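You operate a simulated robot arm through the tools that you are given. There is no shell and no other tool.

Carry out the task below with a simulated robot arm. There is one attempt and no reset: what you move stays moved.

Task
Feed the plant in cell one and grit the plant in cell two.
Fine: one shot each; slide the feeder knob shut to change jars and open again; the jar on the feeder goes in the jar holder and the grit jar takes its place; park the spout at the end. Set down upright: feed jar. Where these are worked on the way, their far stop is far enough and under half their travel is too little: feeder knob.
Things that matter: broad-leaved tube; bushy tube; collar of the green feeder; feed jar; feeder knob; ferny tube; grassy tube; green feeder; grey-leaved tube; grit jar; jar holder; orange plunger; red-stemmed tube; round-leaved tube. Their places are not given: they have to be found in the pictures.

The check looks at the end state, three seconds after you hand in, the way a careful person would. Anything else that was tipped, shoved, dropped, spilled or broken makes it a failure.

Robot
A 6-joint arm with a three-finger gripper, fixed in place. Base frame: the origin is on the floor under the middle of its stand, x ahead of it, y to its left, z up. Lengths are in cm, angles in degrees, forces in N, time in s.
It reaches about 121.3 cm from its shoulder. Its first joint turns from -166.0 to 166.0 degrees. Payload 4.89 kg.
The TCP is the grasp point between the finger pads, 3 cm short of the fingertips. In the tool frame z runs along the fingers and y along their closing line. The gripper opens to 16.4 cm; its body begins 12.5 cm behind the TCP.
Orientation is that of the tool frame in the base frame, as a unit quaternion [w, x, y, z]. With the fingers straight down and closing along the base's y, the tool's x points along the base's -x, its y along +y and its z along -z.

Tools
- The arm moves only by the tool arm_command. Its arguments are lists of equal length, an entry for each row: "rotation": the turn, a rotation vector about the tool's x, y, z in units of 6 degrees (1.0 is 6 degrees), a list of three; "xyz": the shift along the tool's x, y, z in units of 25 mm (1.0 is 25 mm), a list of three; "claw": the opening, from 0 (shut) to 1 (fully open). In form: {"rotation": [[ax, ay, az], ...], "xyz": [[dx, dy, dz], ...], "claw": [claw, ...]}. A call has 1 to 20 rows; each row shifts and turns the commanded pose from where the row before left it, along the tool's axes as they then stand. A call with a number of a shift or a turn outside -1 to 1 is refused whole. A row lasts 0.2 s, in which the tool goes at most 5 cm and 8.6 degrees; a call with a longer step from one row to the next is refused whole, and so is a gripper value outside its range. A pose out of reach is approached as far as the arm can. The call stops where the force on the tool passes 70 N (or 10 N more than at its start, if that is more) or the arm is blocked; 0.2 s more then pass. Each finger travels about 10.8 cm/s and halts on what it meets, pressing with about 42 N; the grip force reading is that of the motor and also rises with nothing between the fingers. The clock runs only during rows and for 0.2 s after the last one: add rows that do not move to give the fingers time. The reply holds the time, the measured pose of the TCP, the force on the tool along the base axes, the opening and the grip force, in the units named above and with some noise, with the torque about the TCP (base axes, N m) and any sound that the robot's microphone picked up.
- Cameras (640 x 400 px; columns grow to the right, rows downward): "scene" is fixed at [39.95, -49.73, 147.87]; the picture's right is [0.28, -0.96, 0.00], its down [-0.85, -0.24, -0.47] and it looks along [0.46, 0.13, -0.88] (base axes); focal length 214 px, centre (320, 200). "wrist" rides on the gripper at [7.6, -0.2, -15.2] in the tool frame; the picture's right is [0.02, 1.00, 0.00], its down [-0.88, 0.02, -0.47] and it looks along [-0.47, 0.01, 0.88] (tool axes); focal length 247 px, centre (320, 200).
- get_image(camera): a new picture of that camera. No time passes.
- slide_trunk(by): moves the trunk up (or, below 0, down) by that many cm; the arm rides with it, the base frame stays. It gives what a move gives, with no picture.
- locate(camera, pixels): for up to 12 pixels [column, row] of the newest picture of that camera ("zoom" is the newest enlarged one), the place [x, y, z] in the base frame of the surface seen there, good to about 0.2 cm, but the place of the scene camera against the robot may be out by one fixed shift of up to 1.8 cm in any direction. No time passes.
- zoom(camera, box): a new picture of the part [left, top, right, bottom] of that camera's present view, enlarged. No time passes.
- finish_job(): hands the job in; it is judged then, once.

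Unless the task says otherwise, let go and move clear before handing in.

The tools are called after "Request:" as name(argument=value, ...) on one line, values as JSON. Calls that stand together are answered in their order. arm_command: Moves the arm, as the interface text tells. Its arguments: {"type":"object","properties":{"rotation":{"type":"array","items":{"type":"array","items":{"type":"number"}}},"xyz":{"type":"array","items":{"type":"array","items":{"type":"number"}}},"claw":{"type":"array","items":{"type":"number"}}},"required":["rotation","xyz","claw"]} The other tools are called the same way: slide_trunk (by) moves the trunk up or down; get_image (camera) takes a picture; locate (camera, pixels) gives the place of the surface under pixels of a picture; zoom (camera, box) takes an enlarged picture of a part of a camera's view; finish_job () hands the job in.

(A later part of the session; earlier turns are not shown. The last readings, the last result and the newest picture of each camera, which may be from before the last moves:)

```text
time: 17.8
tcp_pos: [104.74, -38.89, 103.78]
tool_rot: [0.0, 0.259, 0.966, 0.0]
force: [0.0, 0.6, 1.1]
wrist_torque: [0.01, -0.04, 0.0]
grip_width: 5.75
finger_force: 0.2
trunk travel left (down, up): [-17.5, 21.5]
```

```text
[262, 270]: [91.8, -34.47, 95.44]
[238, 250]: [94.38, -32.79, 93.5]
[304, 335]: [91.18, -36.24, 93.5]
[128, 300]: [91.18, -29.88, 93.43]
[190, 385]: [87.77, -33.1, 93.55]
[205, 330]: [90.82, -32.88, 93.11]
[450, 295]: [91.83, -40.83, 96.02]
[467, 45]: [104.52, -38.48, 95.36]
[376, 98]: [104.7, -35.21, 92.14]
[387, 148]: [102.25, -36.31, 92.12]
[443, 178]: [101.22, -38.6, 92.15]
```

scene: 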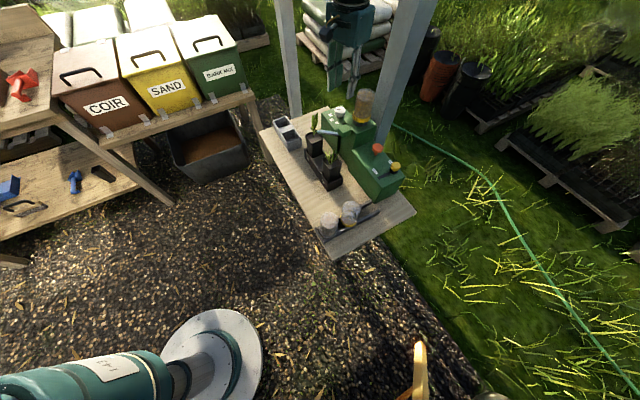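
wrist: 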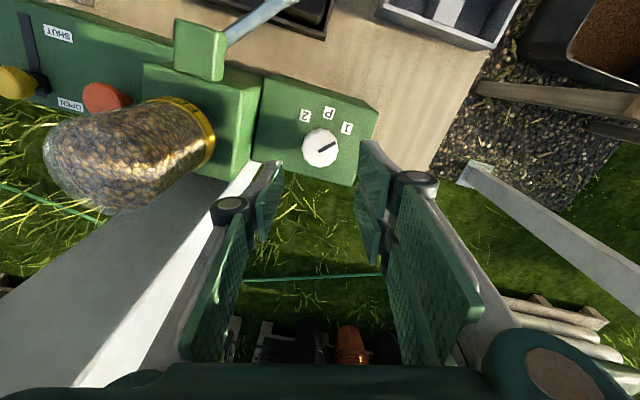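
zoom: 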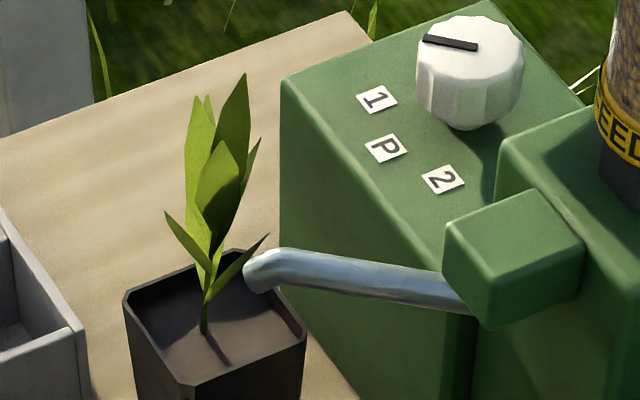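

The spout tip (91.8,-34.5) is inside pot one's rim, whose center is about (91.1,-33). The scene camera reads about 1.1 cm high in z. Now I'll rise, go around the robot side away from the post, close the fingers and yaw for the plunger.

Request:
arm_command(rotation=[[0, 0, 0], [0, 0, 0], [0, 0, 0], [0, 0, 0], [0, 0, 0], [0, 0, 0], [0, 0, 0], [0, 0, 0], [0, 0, 0], [0, 0, 0], [0, 0, 0], [0, 0, 0], [0, 0, 0], [0, 0, 0], [0, 0, 0], [0, 0, 0.7], [0, 0, 0.7], [0, 0, 0.7], [0, 0, 0]], xyz=[[0, 0, -1], [0, 0, -1], [0, 0, -1], [0, 0, -1], [0, 0, -1], [0, 0, -1], [0, 0, -1], [0.82, -0.65, 0], [0.82, -0.65, 0], [0.82, -0.65, 0], [0.82, -0.65, 0], [0.82, -0.65, 0], [0.82, -0.65, 0], [0.82, -0.65, 0], [0.82, -0.65, 0], [0, 0, 0], [0, 0, 0], [0, 0, 0], [0, 0, 0]], claw=[0.35, 0.35, 0.35, 0.35, 0.35, 0.35, 0.35, 0.35, 0.35, 0.35, 0.35, 0.35, 0, 0, 0, 0, 0, 0, 0])

Request:
arm_command(rotation=[[0, 0, 0], [0, 0, 0], [0, 0, 0], [0, 0, 0], [0, 0, 0]], xyz=[[-0.83, -0.6, 0], [-0.83, -0.6, 0], [-0.83, -0.6, 0], [-0.83, -0.6, 0], [0, 0, 0]], claw=[0, 0, 0, 0, 0])

Request:
get_image(camera="wrist")

Request:
get_image(camera="scene")

```text
time: 21.8
tcp_pos: [84.03, -41.92, 121.24]
tool_rot: [0.0, 0.364, 0.931, 0.0]
force: [0.3, -0.3, 0.4]
wrist_torque: [0.05, 0.0, 0.0]
grip_width: 0.0
finger_force: 42.3
trunk travel left (down, up): [-17.5, 21.5]
```

```text
time: 23.0
tcp_pos: [86.12, -51.98, 121.43]
tool_rot: [0.0, 0.364, 0.931, 0.0]
force: [0.6, -0.5, -0.9]
wrist_torque: [0.07, 0.04, -0.03]
grip_width: 0.0
finger_force: 42.1
trunk travel left (down, up): [-17.5, 21.5]
```

```text
taken
```

wrist: 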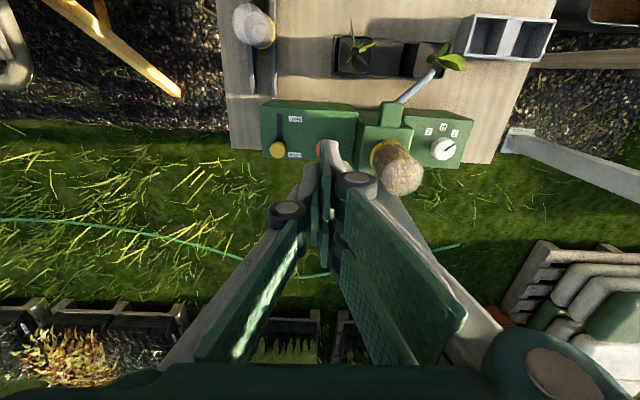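

```text
taken
```

scene: 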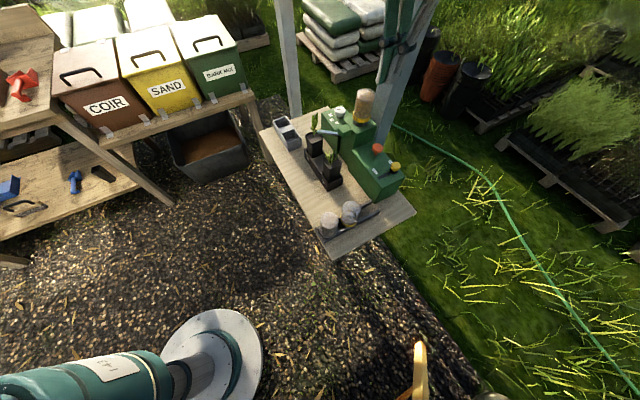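

The view is aligned with the bench axes now. The plunger is partly hidden behind the fingertips at about (322,148), and the slider slot is visible at (280,135). I'll zoom in and measure.

Request:
zoom(camera="wrist", box=[250, 90, 410, 230])

Request:
locate(camera="wrist", pixels=[[318, 148], [316, 145], [319, 153], [278, 150], [280, 118], [280, 140], [330, 145], [395, 200], [405, 205], [385, 195], [293, 152], [295, 119]])

```text
2.86 times, centred on (330, 160) of wrist
```

zoom: 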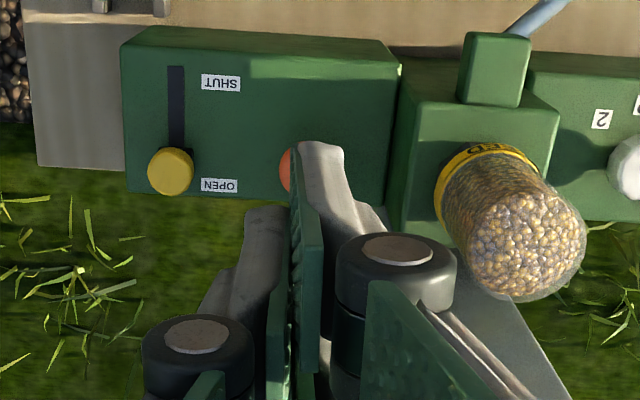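

```text
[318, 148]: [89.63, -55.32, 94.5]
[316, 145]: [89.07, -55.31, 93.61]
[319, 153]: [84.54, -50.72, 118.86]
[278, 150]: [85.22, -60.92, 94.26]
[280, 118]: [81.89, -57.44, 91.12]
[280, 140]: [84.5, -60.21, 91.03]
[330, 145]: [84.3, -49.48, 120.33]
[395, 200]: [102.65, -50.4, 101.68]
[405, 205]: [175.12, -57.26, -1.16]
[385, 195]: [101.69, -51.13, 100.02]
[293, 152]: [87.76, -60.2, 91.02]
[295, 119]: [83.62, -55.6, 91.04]
```

The plunger head's center is about (89.7,-54.2) with its top at 94.5. The post corner is about 9.5 cm from the pressing column. I'll move over the plunger and lower the fingertips to about 1.5 cm above it.

Request:
arm_command(rotation=[[0, 0, 0], [0, 0, 0], [0, 0, 0], [0, 0, 0], [0, 0, 0], [0, 0, 0], [0, 0, 0], [0, 0, 0], [0, 0, 0], [0, 0, 0], [0, 0, 0], [0, 0, 0]], xyz=[[-0.84, 0.24, 0], [-0.84, 0.24, 0], [0, 0, 1], [0, 0, 1], [0, 0, 1], [0, 0, 1], [0, 0, 1], [0, 0, 1], [0, 0, 1], [0, 0, 1], [0, 0, 0.9], [0, 0, 0]], claw=[0, 0, 0, 0, 0, 0, 0, 0, 0, 0, 0, 0])

Request:
get_image(camera="wrist")

Request:
get_image(camera="scene")

Request:
zoom(camera="scene", box=[310, 80, 450, 210])

```text
time: 25.6
tcp_pos: [90.04, -53.81, 98.88]
tool_rot: [-0.001, 0.363, 0.932, 0.001]
force: [0.5, 0.1, -0.4]
wrist_torque: [0.02, 0.01, 0.01]
grip_width: 0.0
finger_force: 42.2
trunk travel left (down, up): [-17.5, 21.5]
```

```text
taken
```

wrist: 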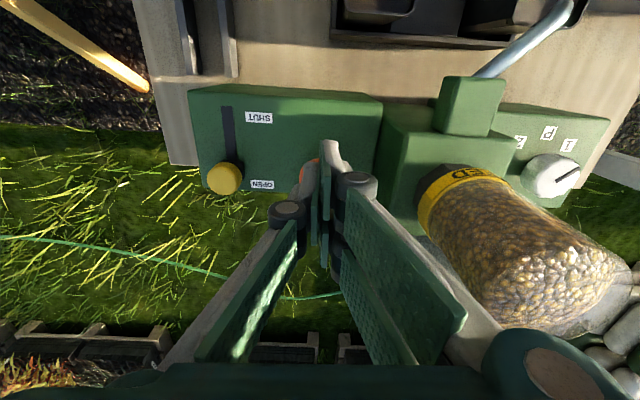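

```text
taken
```

scene: 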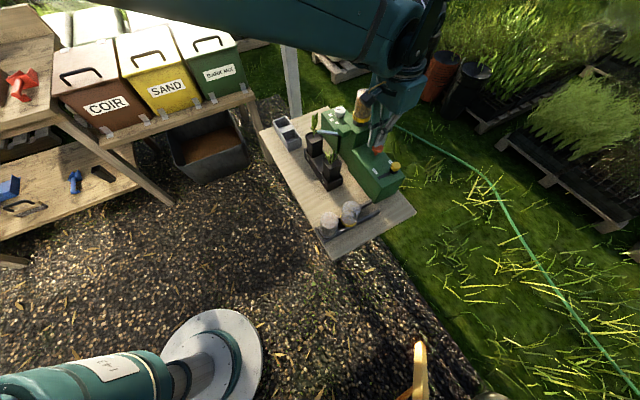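

```text
3.08 times, centred on (380, 145) of scene
```

zoom: 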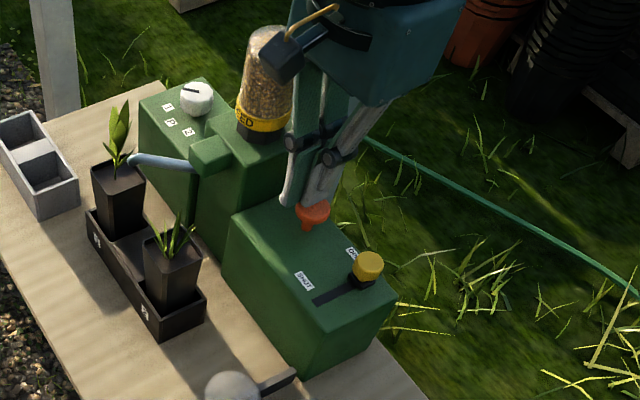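

The fingertips are just above the orange plunger (scene zoom (312,212)). I'll press down slowly and watch the force and listen for sound.

Request:
arm_command(rotation=[[0, 0, 0], [0, 0, 0], [0, 0, 0], [0, 0, 0], [0, 0, 0], [0, 0, 0]], xyz=[[0, 0, 0.2], [0, 0, 0.2], [0, 0, 0.2], [0, 0, 0.2], [0, 0, 0.1], [0, 0, 0]], claw=[0, 0, 0, 0, 0, 0])

Request:
zoom(camera="scene", box=[310, 80, 450, 210])

```text
time: 27.0
tcp_pos: [89.87, -53.9, 96.73]
tool_rot: [0.0, 0.363, 0.932, 0.0]
force: [-1.2, 0.3, 2.2]
wrist_torque: [0.02, 0.0, 0.0]
grip_width: 0.61
finger_force: 44.8
trunk travel left (down, up): [-17.5, 21.5]
```

```text
3.08 times, centred on (380, 145) of scene
```

zoom: 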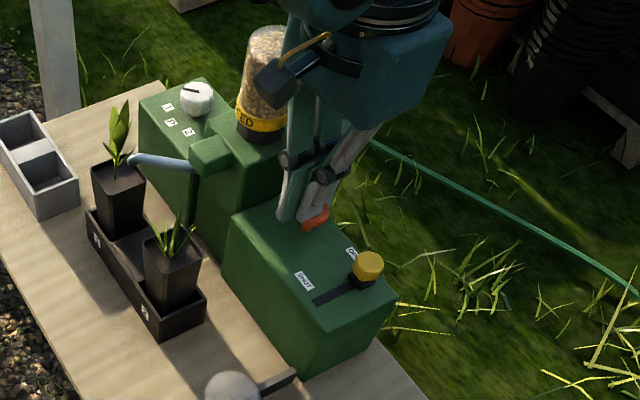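

The grip width rose to 0.61, so the fingertips may be splitting around the head rather than sitting on it. I'll look closer.

Request:
zoom(camera="wrist", box=[260, 110, 400, 250])

Request:
zoom(camera="scene", box=[360, 120, 410, 170])

```text
2.86 times, centred on (330, 180) of wrist
```

zoom: 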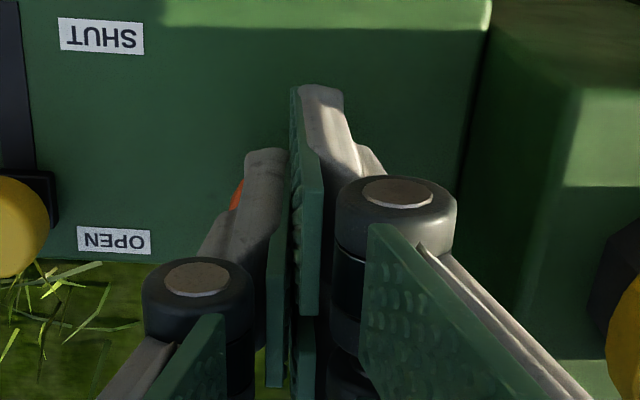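

```text
8.00 times, centred on (385, 145) of scene
```

zoom: 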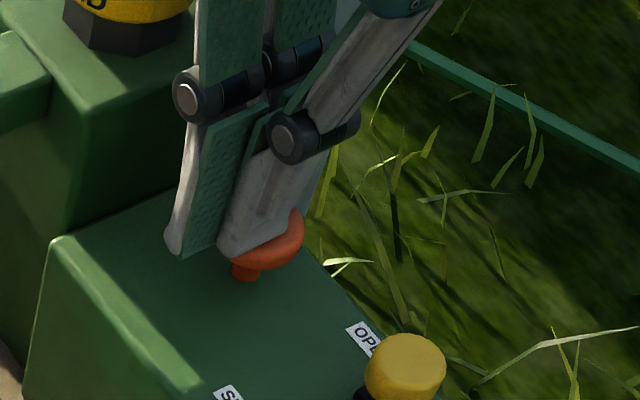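

The central fingertip overlaps the plunger head by about half or more, offset roughly 0.5 cm. I'll ease 0.4 cm toward the head's center and keep pressing gently.

Request:
arm_command(rotation=[[0, 0, 0], [0, 0, 0], [0, 0, 0], [0, 0, 0]], xyz=[[0, -0.16, 0.04], [0, 0, 0.16], [0, 0, 0.16], [0, 0, 0]], claw=[0, 0, 0, 0])

Request:
zoom(camera="scene", box=[360, 120, 410, 170])

```text
time: 28.0
tcp_pos: [89.73, -54.28, 95.8]
tool_rot: [0.001, 0.363, 0.932, 0.001]
force: [-0.6, 0.5, 4.1]
wrist_torque: [0.04, 0.0, -0.01]
grip_width: 0.6
finger_force: 44.8
trunk travel left (down, up): [-17.5, 21.5]
heard: click
```

```text
8.00 times, centred on (385, 145) of scene
```

zoom: 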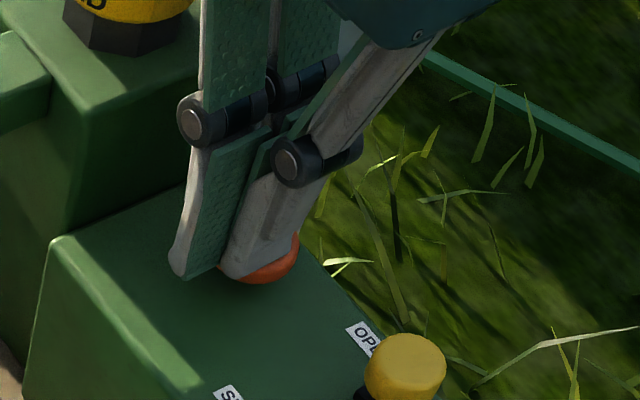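

A click was heard at about 1.7 cm of press, so the shot fired. I'll release straight up and check pot one.

Request:
arm_command(rotation=[[0, 0, 0], [0, 0, 0], [0, 0, 0], [0, 0, 0], [0, 0, 0], [0, 0, 0], [0, 0, 0], [0, 0, 0]], xyz=[[0, 0, -0.4], [0, 0, -0.6], [0, 0, -1], [0, 0, -1], [0, 0, -1], [0, 0, -1], [0, 0, -1], [0, 0, 0]], claw=[0, 0, 0, 0, 0, 0, 0, 0])

Request:
get_image(camera="wrist")

Request:
zoom(camera="scene", box=[300, 105, 350, 145])

Request:
zoom(camera="scene", box=[310, 80, 450, 210])

```text
time: 29.8
tcp_pos: [89.63, -54.07, 110.95]
tool_rot: [-0.001, 0.363, 0.932, 0.001]
force: [-0.3, 0.1, 0.2]
wrist_torque: [-0.02, -0.01, 0.0]
grip_width: 0.0
finger_force: 45.7
trunk travel left (down, up): [-17.5, 21.5]
```

```text
taken
```

wrist: 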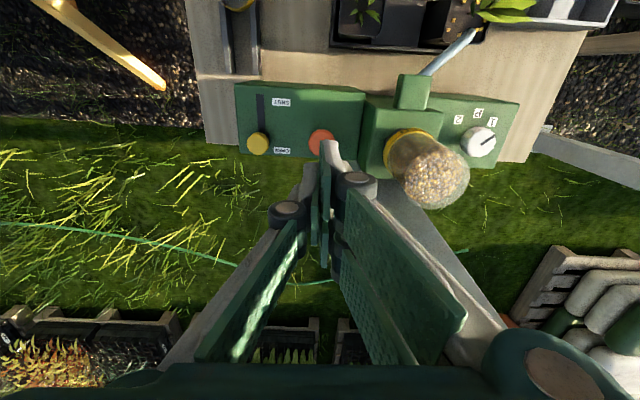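

```text
10.00 times, centred on (325, 125) of scene
```

zoom: 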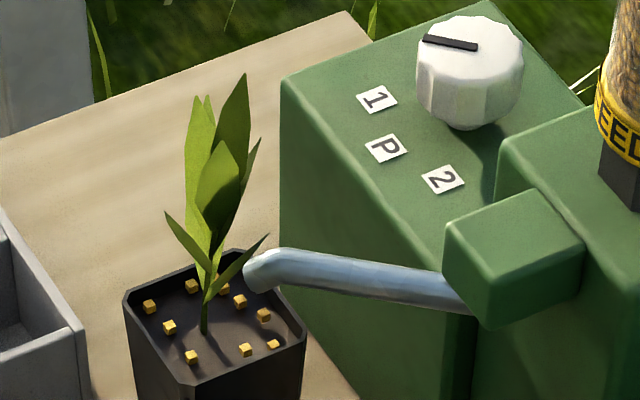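

```text
3.08 times, centred on (380, 145) of scene
```

zoom: 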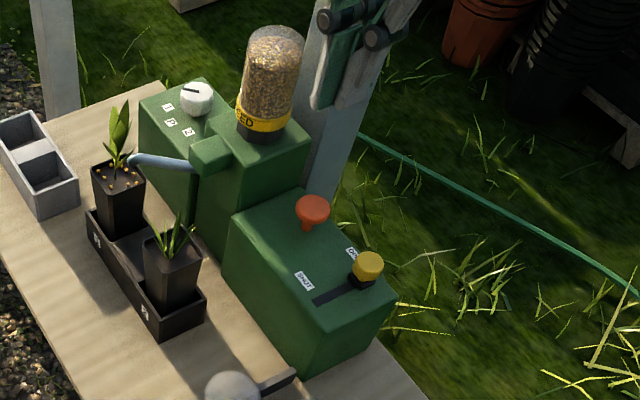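

Feed pellets are in pot one and the plunger has sprung back. Next is the yellow knob: I'll move above it at about (85,-60.7) with the gripper open to 5 cm and check the alignment.

Request:
arm_command(rotation=[[0, 0, 0], [0, 0, 0], [0, 0, 0], [0, 0, 0], [0, 0, 0], [0, 0, 0], [0, 0, 0]], xyz=[[-0.11, -0.8, 0], [-0.11, -0.8, 0], [-0.11, -0.8, 0], [-0.11, -0.8, 0], [0, 0, 0.8], [0, 0, 0.8], [0, 0, 0]], claw=[0, 0, 0.3, 0.3, 0.3, 0.3, 0.3])

Request:
get_image(camera="wrist")

Request:
zoom(camera="wrist", box=[250, 70, 390, 210])

```text
time: 31.4
tcp_pos: [85.07, -60.76, 106.85]
tool_rot: [0.0, 0.364, 0.932, 0.0]
force: [0.3, 0.3, -1.1]
wrist_torque: [0.06, 0.04, 0.02]
grip_width: 4.9
finger_force: 0.1
trunk travel left (down, up): [-17.5, 21.5]
```

```text
taken
```

wrist: 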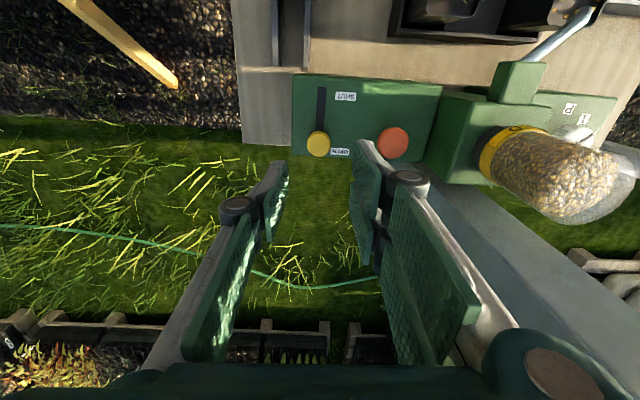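

```text
2.86 times, centred on (320, 140) of wrist
```

zoom: 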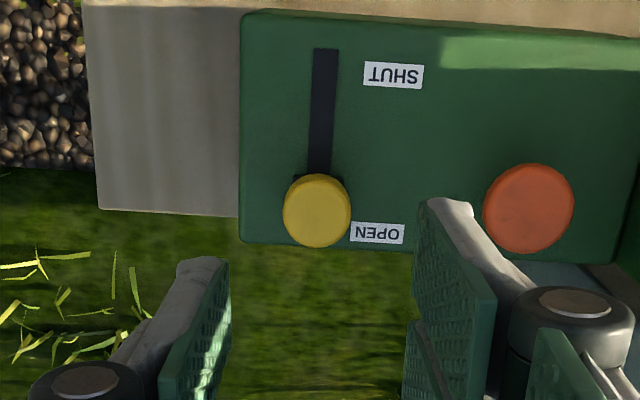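

Request:
locate(camera="zoom", pixels=[[287, 212], [347, 212], [318, 180], [318, 243], [317, 212], [325, 52], [529, 208], [529, 170], [529, 245], [488, 208], [570, 208], [318, 120]])

```text
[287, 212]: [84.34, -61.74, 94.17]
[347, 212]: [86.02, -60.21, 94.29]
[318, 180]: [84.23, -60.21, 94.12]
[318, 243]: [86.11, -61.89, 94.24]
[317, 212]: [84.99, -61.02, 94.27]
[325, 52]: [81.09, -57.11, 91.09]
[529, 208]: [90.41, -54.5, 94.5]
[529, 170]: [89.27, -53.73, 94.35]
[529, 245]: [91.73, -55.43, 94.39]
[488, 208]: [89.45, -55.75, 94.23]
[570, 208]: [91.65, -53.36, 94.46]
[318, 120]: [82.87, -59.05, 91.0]
```

The knob center is (85.15,-61.0) with its top at 94.2, and the plunger's true center is (90.45,-54.55). I'll descend and close on the knob.

Request:
arm_command(rotation=[[0, 0, 0], [0, 0, 0], [0, 0, 0], [0, 0, 0], [0, 0, 0], [0, 0, 0], [0, 0, 0], [0, 0, 0], [0, 0, 0]], xyz=[[-0.08, -0.04, 0.94], [0, 0, 0.95], [0, 0, 0.95], [0, 0, 0.95], [0, 0, 0.95], [0, 0, 0], [0, 0, 0], [0, 0, 0], [0, 0, 0]], claw=[0.3, 0.3, 0.3, 0.3, 0.3, 0.3, 0.05, 0.05, 0.05])

Request:
get_image(camera="wrist")

Request:
zoom(camera="scene", box=[350, 120, 430, 200])

```text
time: 33.4
tcp_pos: [85.18, -61.1, 95.03]
tool_rot: [0.0, 0.363, 0.932, 0.0]
force: [-6.0, -3.4, -8.2]
wrist_torque: [-0.15, -0.01, -0.02]
grip_width: 2.62
finger_force: 44.8
trunk travel left (down, up): [-17.5, 21.5]
```

```text
taken
```

wrist: 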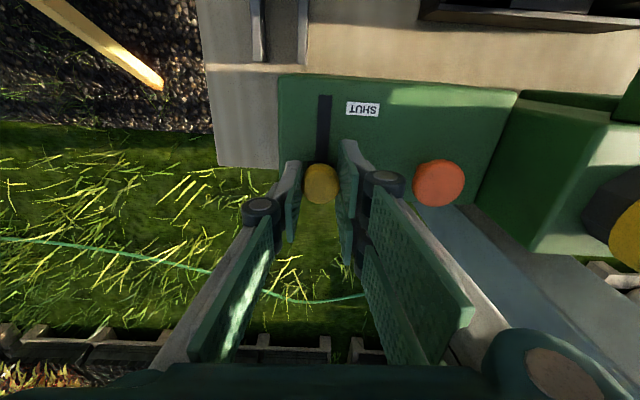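

```text
5.00 times, centred on (390, 160) of scene
```

zoom: 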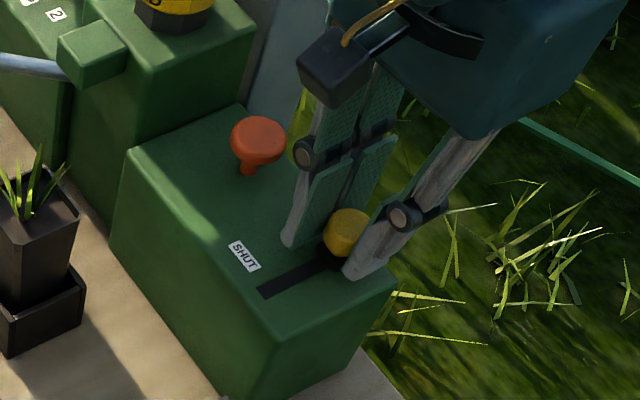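

The knob is gripped at 2.6 cm. I'll slide it toward SHUT (tool +x, which is -u).

Request:
arm_command(rotation=[[0, 0, 0], [0, 0, 0], [0, 0, 0], [0, 0, 0], [0, 0, 0], [0, 0, 0], [0, 0, 0], [0, 0, 0], [0, 0, 0]], xyz=[[0.2, 0, 0], [0.2, 0, 0], [0.2, 0, 0], [0.2, 0, 0], [0.2, 0, 0], [0.2, 0, 0], [0.2, 0, 0], [0.2, 0, 0], [0, 0, 0]], claw=[0.05, 0.05, 0.05, 0.05, 0.05, 0.05, 0.05, 0.05, 0.05])

Request:
zoom(camera="wrist", box=[250, 70, 450, 240])

Request:
zoom(camera="scene", box=[350, 120, 430, 200])

```text
time: 35.4
tcp_pos: [82.36, -58.18, 95.03]
tool_rot: [0.0, 0.364, 0.932, 0.0]
force: [2.3, 3.2, -3.7]
wrist_torque: [0.15, -0.17, 0.03]
grip_width: 2.63
finger_force: 44.9
trunk travel left (down, up): [-17.5, 21.5]
```

```text
2.35 times, centred on (350, 155) of wrist
```

zoom: 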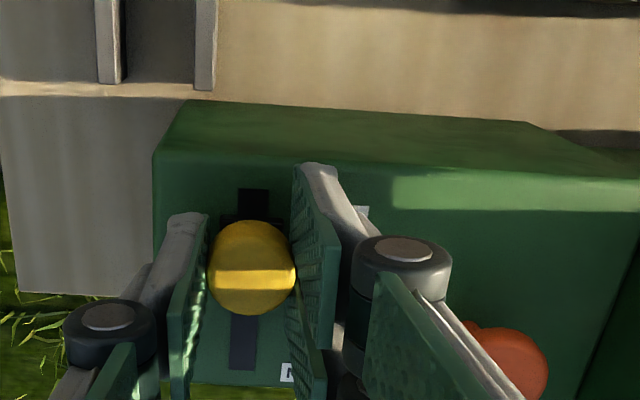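

```text
5.00 times, centred on (390, 160) of scene
```

zoom: 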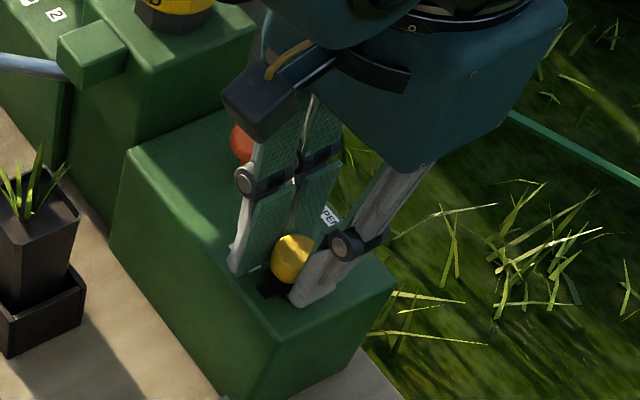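

It slid freely for 4 cm with a little slot left. I'll continue in small steps to the stop.

Request:
arm_command(rotation=[[0, 0, 0], [0, 0, 0], [0, 0, 0], [0, 0, 0], [0, 0, 0]], xyz=[[0.1, 0, 0], [0.1, 0, 0], [0.1, 0, 0], [0.08, 0, 0], [0, 0, 0]], claw=[0.05, 0.05, 0.05, 0.05, 0.05])

Request:
zoom(camera="wrist", box=[250, 70, 450, 240])

```text
time: 36.7
tcp_pos: [81.72, -57.87, 94.83]
tool_rot: [0.003, 0.362, 0.932, 0.0]
force: [18.1, -5.6, -6.4]
wrist_torque: [-0.71, -0.79, -0.04]
grip_width: 2.64
finger_force: 44.8
trunk travel left (down, up): [-17.5, 21.5]
stopped in row 5: the force on the tool passed its limit at 70 N (the readings are from after the stop); the commanded pose is now the measured one
```

```text
2.35 times, centred on (350, 155) of wrist
```

zoom: 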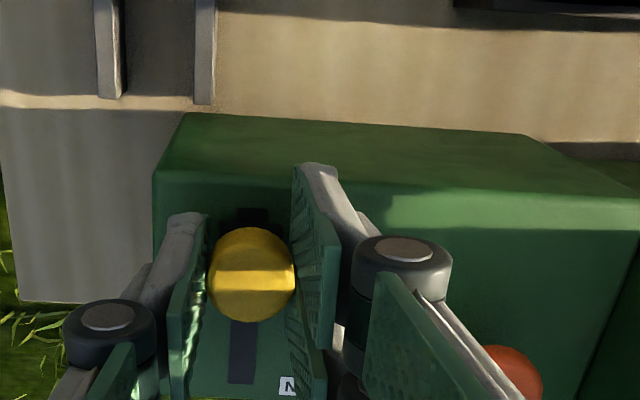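

The knob hit its far stop after about 4.6 cm of travel. I'll open, rise and verify that it stays at SHUT.

Request:
arm_command(rotation=[[0, 0, 0], [0, 0, 0], [0, 0, 0], [0, 0, 0], [0, 0, 0], [0, 0, 0], [0, 0, 0], [0, 0, 0], [0, 0, 0]], xyz=[[0, 0, 0], [0, 0, 0], [0, 0, -0.6], [0, 0, -1], [0, 0, -1], [0, 0, -1], [0, 0, -1], [0, 0, -1], [0, 0, 0]], claw=[0.3, 0.3, 0.3, 0.3, 0.3, 0.3, 0.3, 0.3, 0.3])

Request:
get_image(camera="wrist")

Request:
get_image(camera="scene")

Request:
zoom(camera="wrist", box=[250, 60, 450, 200])

```text
time: 38.7
tcp_pos: [81.54, -57.66, 109.15]
tool_rot: [0.001, 0.363, 0.932, 0.0]
force: [-0.4, -0.7, -0.6]
wrist_torque: [-0.07, -0.02, 0.04]
grip_width: 4.93
finger_force: 0.0
trunk travel left (down, up): [-17.5, 21.5]
```

```text
taken
```

wrist: 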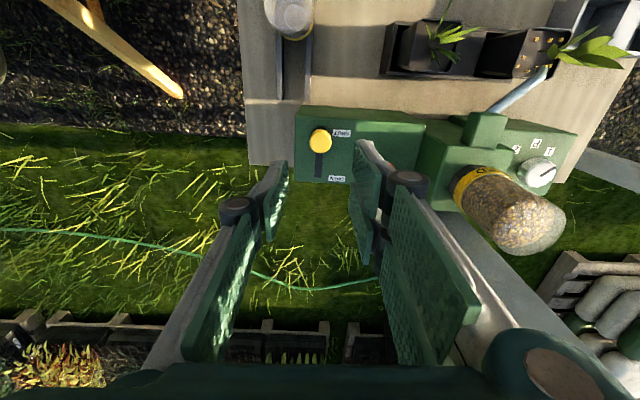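

```text
taken
```

scene: 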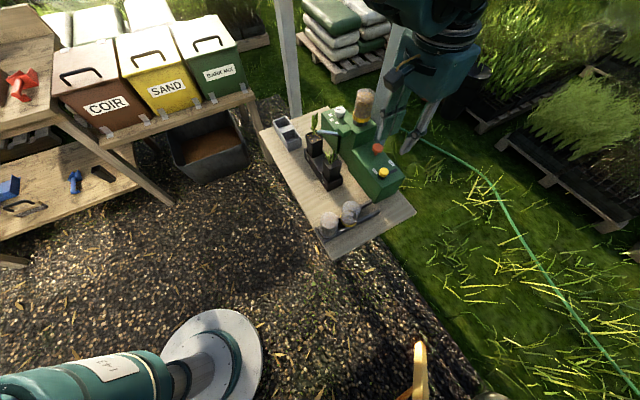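

```text
2.86 times, centred on (350, 130) of wrist
```

zoom: 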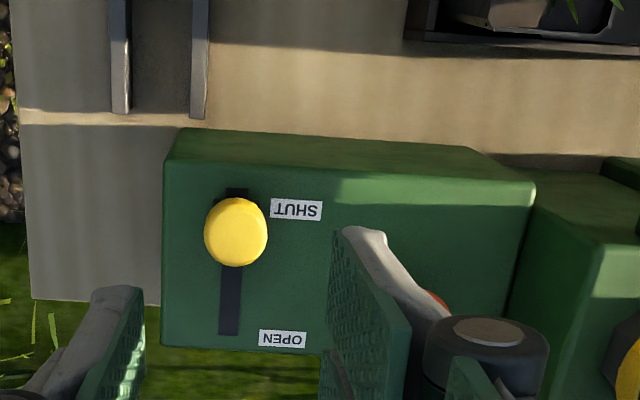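

The knob reads SHUT. Next is the feed jar: I'll back off toward the robot, line up in front of the jar and open the gripper fully to measure it.

Request:
arm_command(rotation=[[0, 0, 0], [0, 0, 0], [0, 0, 0], [0, 0, 0], [0, 0, 0], [0, 0, 0], [0, 0, 0], [0, 0, 0], [0, 0, 0], [0, 0, 0], [0, 0, 0], [0, 0, 0], [0, 0, 0], [0, 0, 0]], xyz=[[0.93, 0, -0.93], [0.93, 0, -0.93], [0.93, 0, -0.93], [0, 0.905, 0], [0, 0.905, 0], [0, 0.905, 0], [0, 0.905, 0], [0, 0.905, 0], [0, 0.905, 0], [0, 0.905, 0], [0, 0.905, 0], [0, 0, 0], [0, 0, 0], [0, 0, 0]], claw=[0.3, 0.3, 0.3, 0.3, 0.3, 0.3, 0.3, 0.3, 0.3, 1, 1, 1, 1, 1])

Request:
get_image(camera="wrist")

Request:
zoom(camera="wrist", box=[240, 140, 400, 300])

```text
time: 41.7
tcp_pos: [88.76, -39.59, 116.01]
tool_rot: [0.002, 0.364, 0.932, -0.001]
force: [0.3, 0.3, -0.8]
wrist_torque: [-0.01, 0.04, 0.0]
grip_width: 16.39
finger_force: 0.1
trunk travel left (down, up): [-17.5, 21.5]
```

```text
taken
```

wrist: 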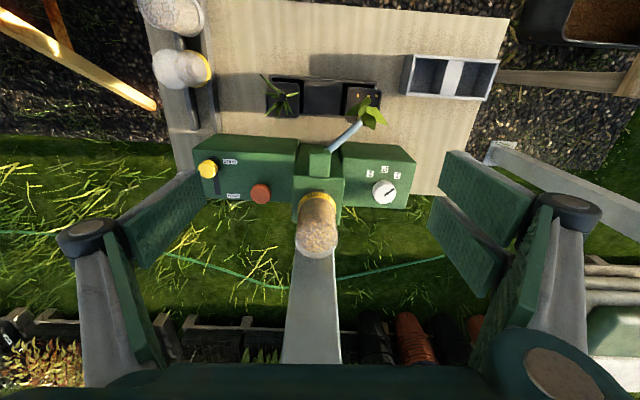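

```text
2.50 times, centred on (320, 220) of wrist
```

zoom: 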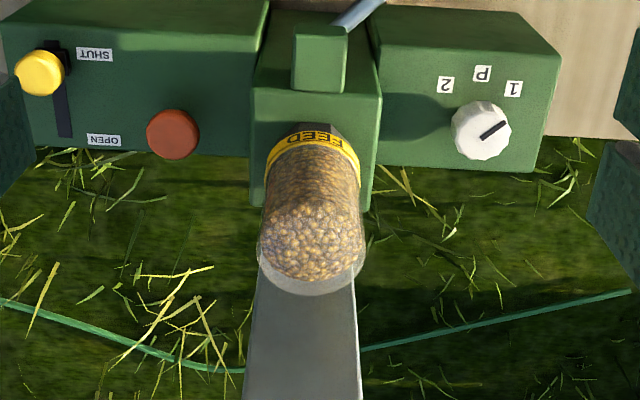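

This is a clean aligned view of the jar, with the post directly behind it. I'll measure the jar's band, sides, top and the post edges.

Request:
locate(camera="zoom", pixels=[[268, 172], [357, 168], [312, 143], [262, 235], [362, 235], [312, 180], [312, 225], [312, 255], [312, 285], [262, 255], [312, 128], [335, 130]])

Request:
locate(camera="zoom", pixels=[[258, 330], [350, 320], [300, 340], [245, 392], [358, 390], [268, 250], [358, 250], [312, 270], [290, 195], [335, 195], [280, 215], [348, 215]])

```text
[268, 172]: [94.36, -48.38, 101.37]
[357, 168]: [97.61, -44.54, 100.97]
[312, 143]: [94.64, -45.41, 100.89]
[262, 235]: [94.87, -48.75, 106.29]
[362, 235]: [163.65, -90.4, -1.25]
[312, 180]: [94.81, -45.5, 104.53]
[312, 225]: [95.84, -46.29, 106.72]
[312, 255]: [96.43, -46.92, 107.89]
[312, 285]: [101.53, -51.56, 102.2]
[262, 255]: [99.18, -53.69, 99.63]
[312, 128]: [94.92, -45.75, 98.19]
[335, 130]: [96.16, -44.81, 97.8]
```

```text
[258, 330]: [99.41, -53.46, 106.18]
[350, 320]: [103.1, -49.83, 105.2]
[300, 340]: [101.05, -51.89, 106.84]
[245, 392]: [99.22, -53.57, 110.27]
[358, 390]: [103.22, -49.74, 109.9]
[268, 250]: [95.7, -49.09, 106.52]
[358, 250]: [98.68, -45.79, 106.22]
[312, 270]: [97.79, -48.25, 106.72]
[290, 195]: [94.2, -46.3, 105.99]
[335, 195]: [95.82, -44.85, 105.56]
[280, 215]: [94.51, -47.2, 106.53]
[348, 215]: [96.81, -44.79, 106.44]
```

The jar axis is at about (96.64,-47.07). Its body is 4.9 cm across from z≈101.7 to 108, and the post face is 6.4 cm behind the axis. I'll tilt the tool 20° back, line up along the approach and stop short to check.

Request:
arm_command(rotation=[[0, -0.84, 0], [0, -0.83, 0], [0, -0.83, 0], [0, -0.83, 0], [0, 0, 0], [0, 0, 0], [0, 0, 0], [0, 0, 0], [0, 0, 0], [0, 0, 0], [0, 0, 0]], xyz=[[0, 0, 0], [0, 0, 0], [0, 0, 0], [0, 0, 0], [-0.863, -0.02, 0], [-0.863, -0.02, 0], [-0.863, -0.02, 0], [0, 0, 1], [0, 0, 1], [0, 0, 1], [0, 0, 0]], claw=[0.6, 0.6, 0.6, 0.6, 0.6, 0.6, 0.6, 0.6, 0.6, 0.6, 0.6])

Request:
get_image(camera="wrist")

Request:
get_image(camera="scene")

Request:
zoom(camera="scene", box=[310, 20, 430, 140])

```text
time: 44.1
tcp_pos: [95.02, -45.84, 111.15]
tool_rot: [0.164, 0.358, 0.917, -0.064]
force: [-0.1, 0.2, -0.2]
wrist_torque: [0.02, 0.06, -0.03]
grip_width: 9.85
finger_force: 0.1
trunk travel left (down, up): [-17.5, 21.5]
```

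```text
taken
```

wrist: 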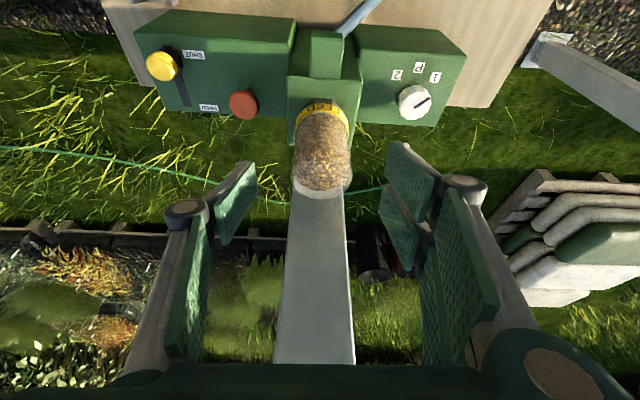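

```text
taken
```

scene: 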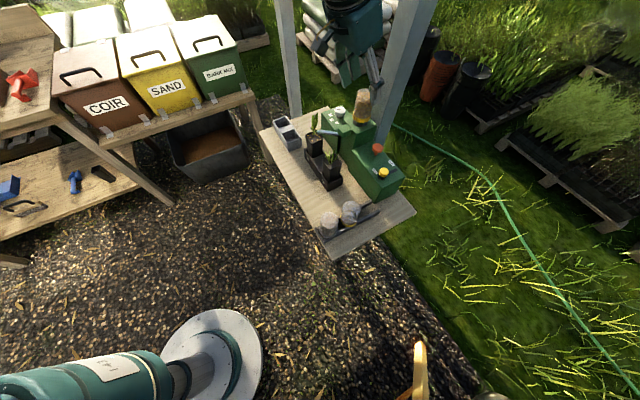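

```text
3.33 times, centred on (370, 80) of scene
```

zoom: 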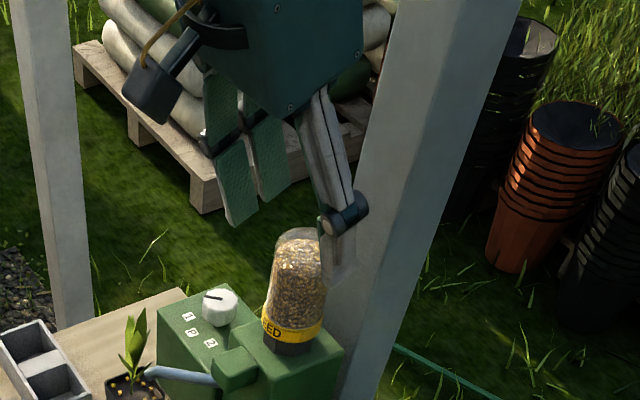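

The jar lies centered between the fingers (about (322,150)) with the post clear behind. I'll advance the last 6.5 cm along the tool axis.

Request:
arm_command(rotation=[[0, 0, 0], [0, 0, 0], [0, 0, 0], [0, 0, 0], [0, 0, 0]], xyz=[[0.05, 0.08, 0.65], [0, 0, 0.65], [0, 0, 0.65], [0, 0, 0.65], [0, 0, 0]], claw=[0.6, 0.6, 0.6, 0.6, 0.6])

Request:
get_image(camera="wrist")

Request:
zoom(camera="scene", box=[330, 60, 420, 150])

```text
time: 45.3
tcp_pos: [96.66, -46.98, 105.11]
tool_rot: [0.164, 0.357, 0.918, -0.063]
force: [0.5, -0.2, -0.1]
wrist_torque: [-0.02, -0.01, -0.01]
grip_width: 9.86
finger_force: 0.1
trunk travel left (down, up): [-17.5, 21.5]
```

```text
taken
```

wrist: 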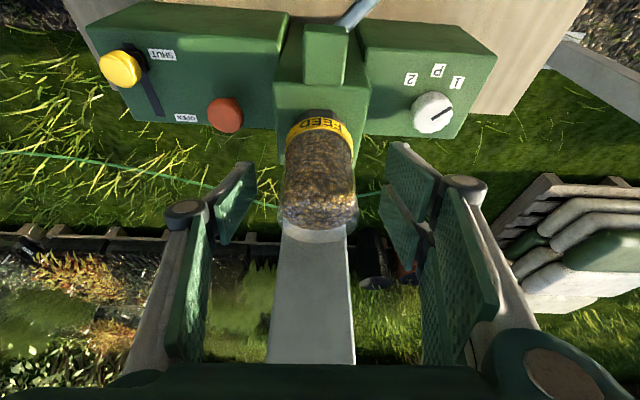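

```text
4.44 times, centred on (375, 105) of scene
```

zoom: 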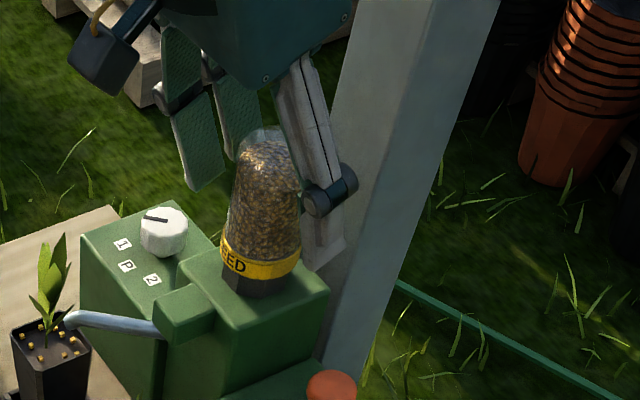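

The TCP is on the jar axis at mid-body height, so I'll close the fingers on the jar.

Request:
arm_command(rotation=[[0, 0, 0], [0, 0, 0], [0, 0, 0], [0, 0, 0], [0, 0, 0]], xyz=[[0, 0, 0], [0, 0, 0], [0, 0, 0], [0, 0, 0], [0, 0, 0]], claw=[0.45, 0.35, 0.2, 0.15, 0.15])

Request:
get_image(camera="wrist")

Request:
zoom(camera="scene", box=[330, 60, 420, 150])

```text
time: 46.5
tcp_pos: [96.63, -46.94, 105.18]
tool_rot: [0.164, 0.357, 0.917, -0.063]
force: [-0.4, -1.5, -0.2]
wrist_torque: [-0.02, -0.01, -0.01]
grip_width: 5.47
finger_force: 41.8
trunk travel left (down, up): [-17.5, 21.5]
```

```text
taken
```

wrist: 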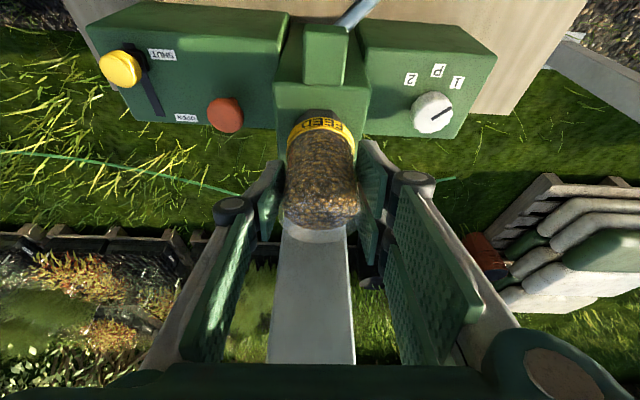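

```text
4.44 times, centred on (375, 105) of scene
```

zoom: 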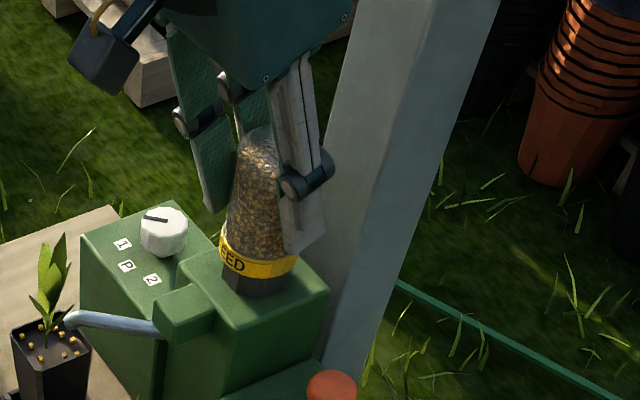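

The jar is gripped at 5.5 cm with full force. I'll lift it slowly straight up and watch the load.

Request:
arm_command(rotation=[[0, 0, 0], [0, 0, 0], [0, 0, 0], [0, 0, 0], [0, 0, 0]], xyz=[[-0.07, 0, -0.19], [-0.07, 0, -0.19], [-0.07, 0, -0.19], [-0.07, 0, -0.19], [0, 0, 0]], claw=[0.15, 0.15, 0.15, 0.15, 0.15])

Request:
get_image(camera="wrist")

Request:
zoom(camera="scene", box=[330, 60, 420, 150])

```text
time: 47.7
tcp_pos: [96.72, -47.0, 107.22]
tool_rot: [0.164, 0.358, 0.917, -0.062]
force: [0.4, 0.3, -1.1]
wrist_torque: [-0.02, -0.02, -0.02]
grip_width: 5.47
finger_force: 42.1
trunk travel left (down, up): [-17.5, 21.5]
```

```text
taken
```

wrist: 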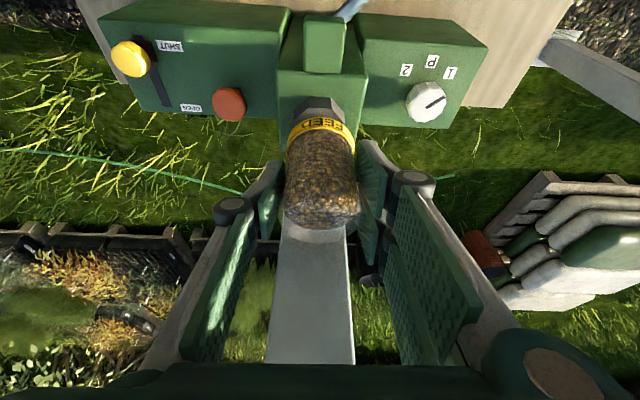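

```text
4.44 times, centred on (375, 105) of scene
```

zoom: 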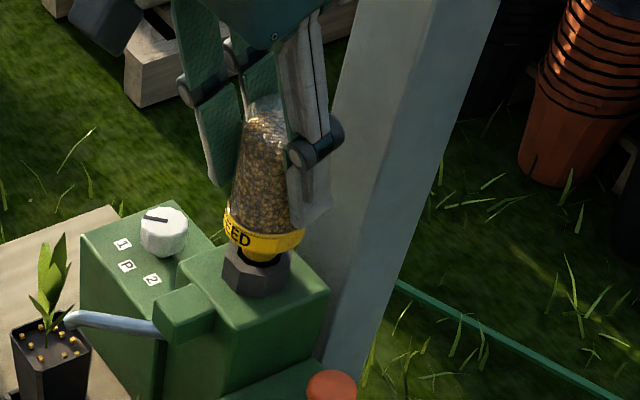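

The jar lifts freely and the dark hex collar stays on the feeder. I'll raise it another 8 cm and look at its bottom and the collar.

Request:
arm_command(rotation=[[0, 0, 0], [0, 0, 0], [0, 0, 0], [0, 0, 0], [0, 0, 0], [0, 0, 0], [0, 0, 0]], xyz=[[-0.18, 0, -0.5], [-0.18, 0, -0.5], [-0.18, 0, -0.5], [-0.18, 0, -0.5], [-0.18, 0, -0.5], [-0.18, 0, -0.5], [0, 0, 0]], claw=[0.15, 0.15, 0.15, 0.15, 0.15, 0.15, 0.15])

Request:
get_image(camera="wrist")

Request:
zoom(camera="scene", box=[320, 40, 420, 150])

Request:
zoom(camera="wrist", box=[260, 40, 390, 240])

```text
time: 49.3
tcp_pos: [96.66, -47.0, 115.19]
tool_rot: [0.164, 0.357, 0.917, -0.063]
force: [0.4, -0.5, -1.6]
wrist_torque: [0.02, 0.03, 0.0]
grip_width: 5.48
finger_force: 42.0
trunk travel left (down, up): [-17.5, 21.5]
```

```text
taken
```

wrist: 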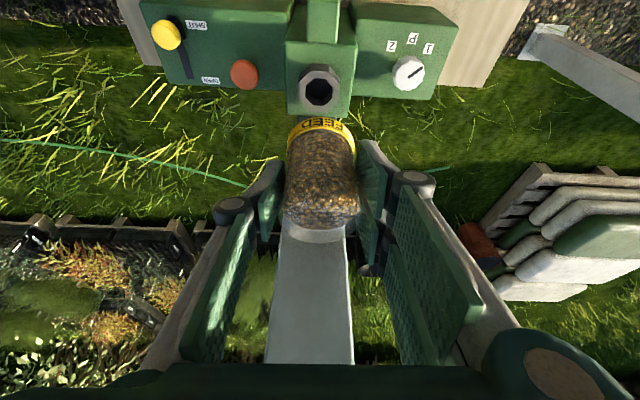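

```text
3.64 times, centred on (370, 95) of scene
```

zoom: 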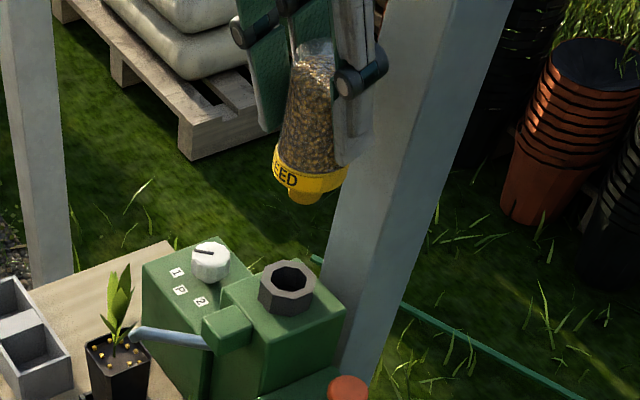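

```text
2.00 times, centred on (325, 140) of wrist
```

zoom: 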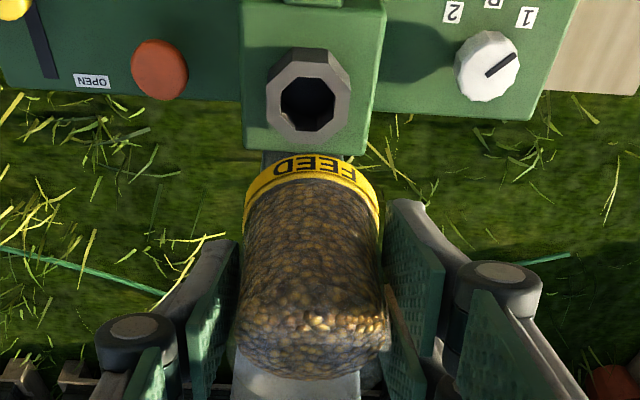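

The jar has a narrow nose under its yellow cap, and the feeder has an octagonal collar with a hole. I'll measure the collar position now for placing the grit jar later.

Request:
locate(camera="zoom", pixels=[[275, 100], [343, 98], [308, 70], [308, 135], [282, 75], [336, 75], [280, 128], [338, 125], [308, 105], [308, 55]])

Request:
zoom(camera="scene", box=[380, 60, 420, 100])

Request:
zoom(camera="scene", box=[370, 60, 440, 120])

```text
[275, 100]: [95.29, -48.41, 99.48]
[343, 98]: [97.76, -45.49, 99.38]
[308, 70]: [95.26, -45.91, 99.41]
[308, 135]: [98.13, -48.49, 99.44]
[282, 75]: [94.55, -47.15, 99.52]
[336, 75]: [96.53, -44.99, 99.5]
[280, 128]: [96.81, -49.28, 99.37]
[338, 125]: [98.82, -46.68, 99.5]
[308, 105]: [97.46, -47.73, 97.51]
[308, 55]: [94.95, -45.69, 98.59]
```

```text
10.00 times, centred on (400, 80) of scene
```

zoom: 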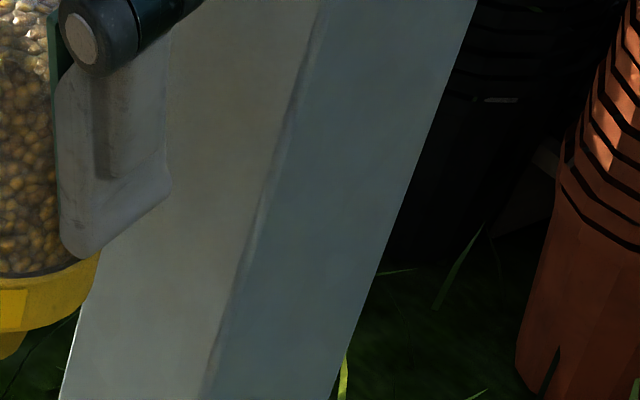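

```text
6.67 times, centred on (405, 90) of scene
```

zoom: 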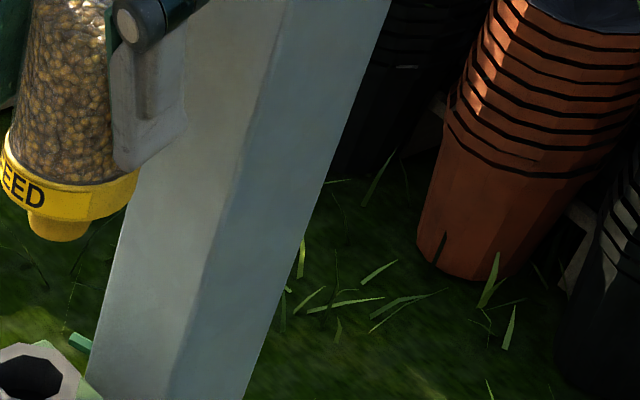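

The collar center is at (96.7,-47.1) with its top at 99.45. The jar was seated with the TCP at z=105.18, so in the holder (rail top about 82.6) the TCP should end near z≈88.4. I'll carry the jar back and sideways to above the open end of the rails, staying high.

Request:
arm_command(rotation=[[0, 0, 0], [0, 0, 0], [0, 0, 0], [0, 0, 0], [0, 0, 0], [0, 0, 0], [0, 0, 0], [0, 0, 0], [0, 0, 0], [0, 0, 0], [0, 0, 0], [0, 0, 0], [0, 0, 0], [0, 0, 0], [0, 0, 0], [0, 0, 0]], xyz=[[0.824, 0, -0.3], [0.824, 0, -0.3], [0.824, 0, -0.3], [0.824, 0, -0.3], [0.824, 0, -0.3], [0, -0.9, 0], [0, -0.9, 0], [0, -0.9, 0], [0, -0.9, 0], [0, -0.9, 0], [0, -0.9, 0], [0, -0.9, 0], [0, -0.9, 0], [0, -0.9, 0], [0, -0.86, 0], [0, 0, 0]], claw=[0.15, 0.15, 0.15, 0.15, 0.15, 0.15, 0.15, 0.15, 0.15, 0.15, 0.15, 0.15, 0.15, 0.15, 0.15, 0.15])

Request:
get_image(camera="wrist")

Request:
zoom(camera="wrist", box=[230, 20, 430, 220])

Request:
get_image(camera="scene")

```text
time: 52.7
tcp_pos: [73.3, -56.24, 115.09]
tool_rot: [0.164, 0.358, 0.917, -0.062]
force: [-0.5, -0.1, -1.9]
wrist_torque: [0.05, -0.01, 0.04]
grip_width: 5.48
finger_force: 41.7
trunk travel left (down, up): [-17.5, 21.5]
```

```text
taken
```

wrist: 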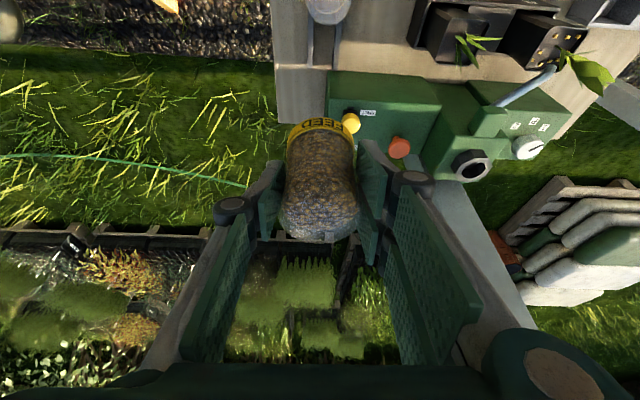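

```text
2.00 times, centred on (330, 120) of wrist
```

zoom: 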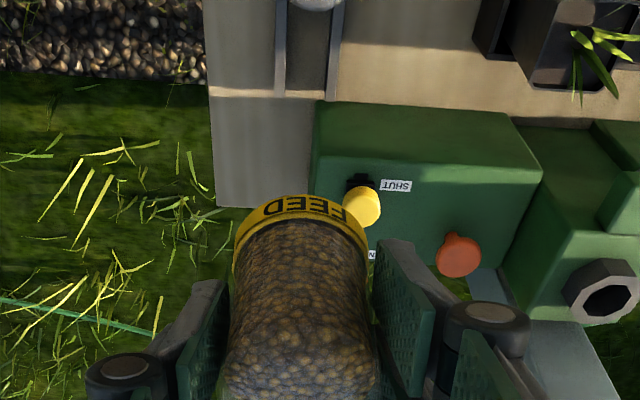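

```text
taken
```

scene: 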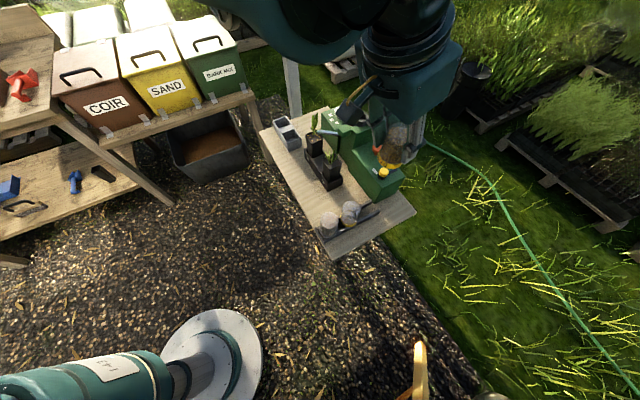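

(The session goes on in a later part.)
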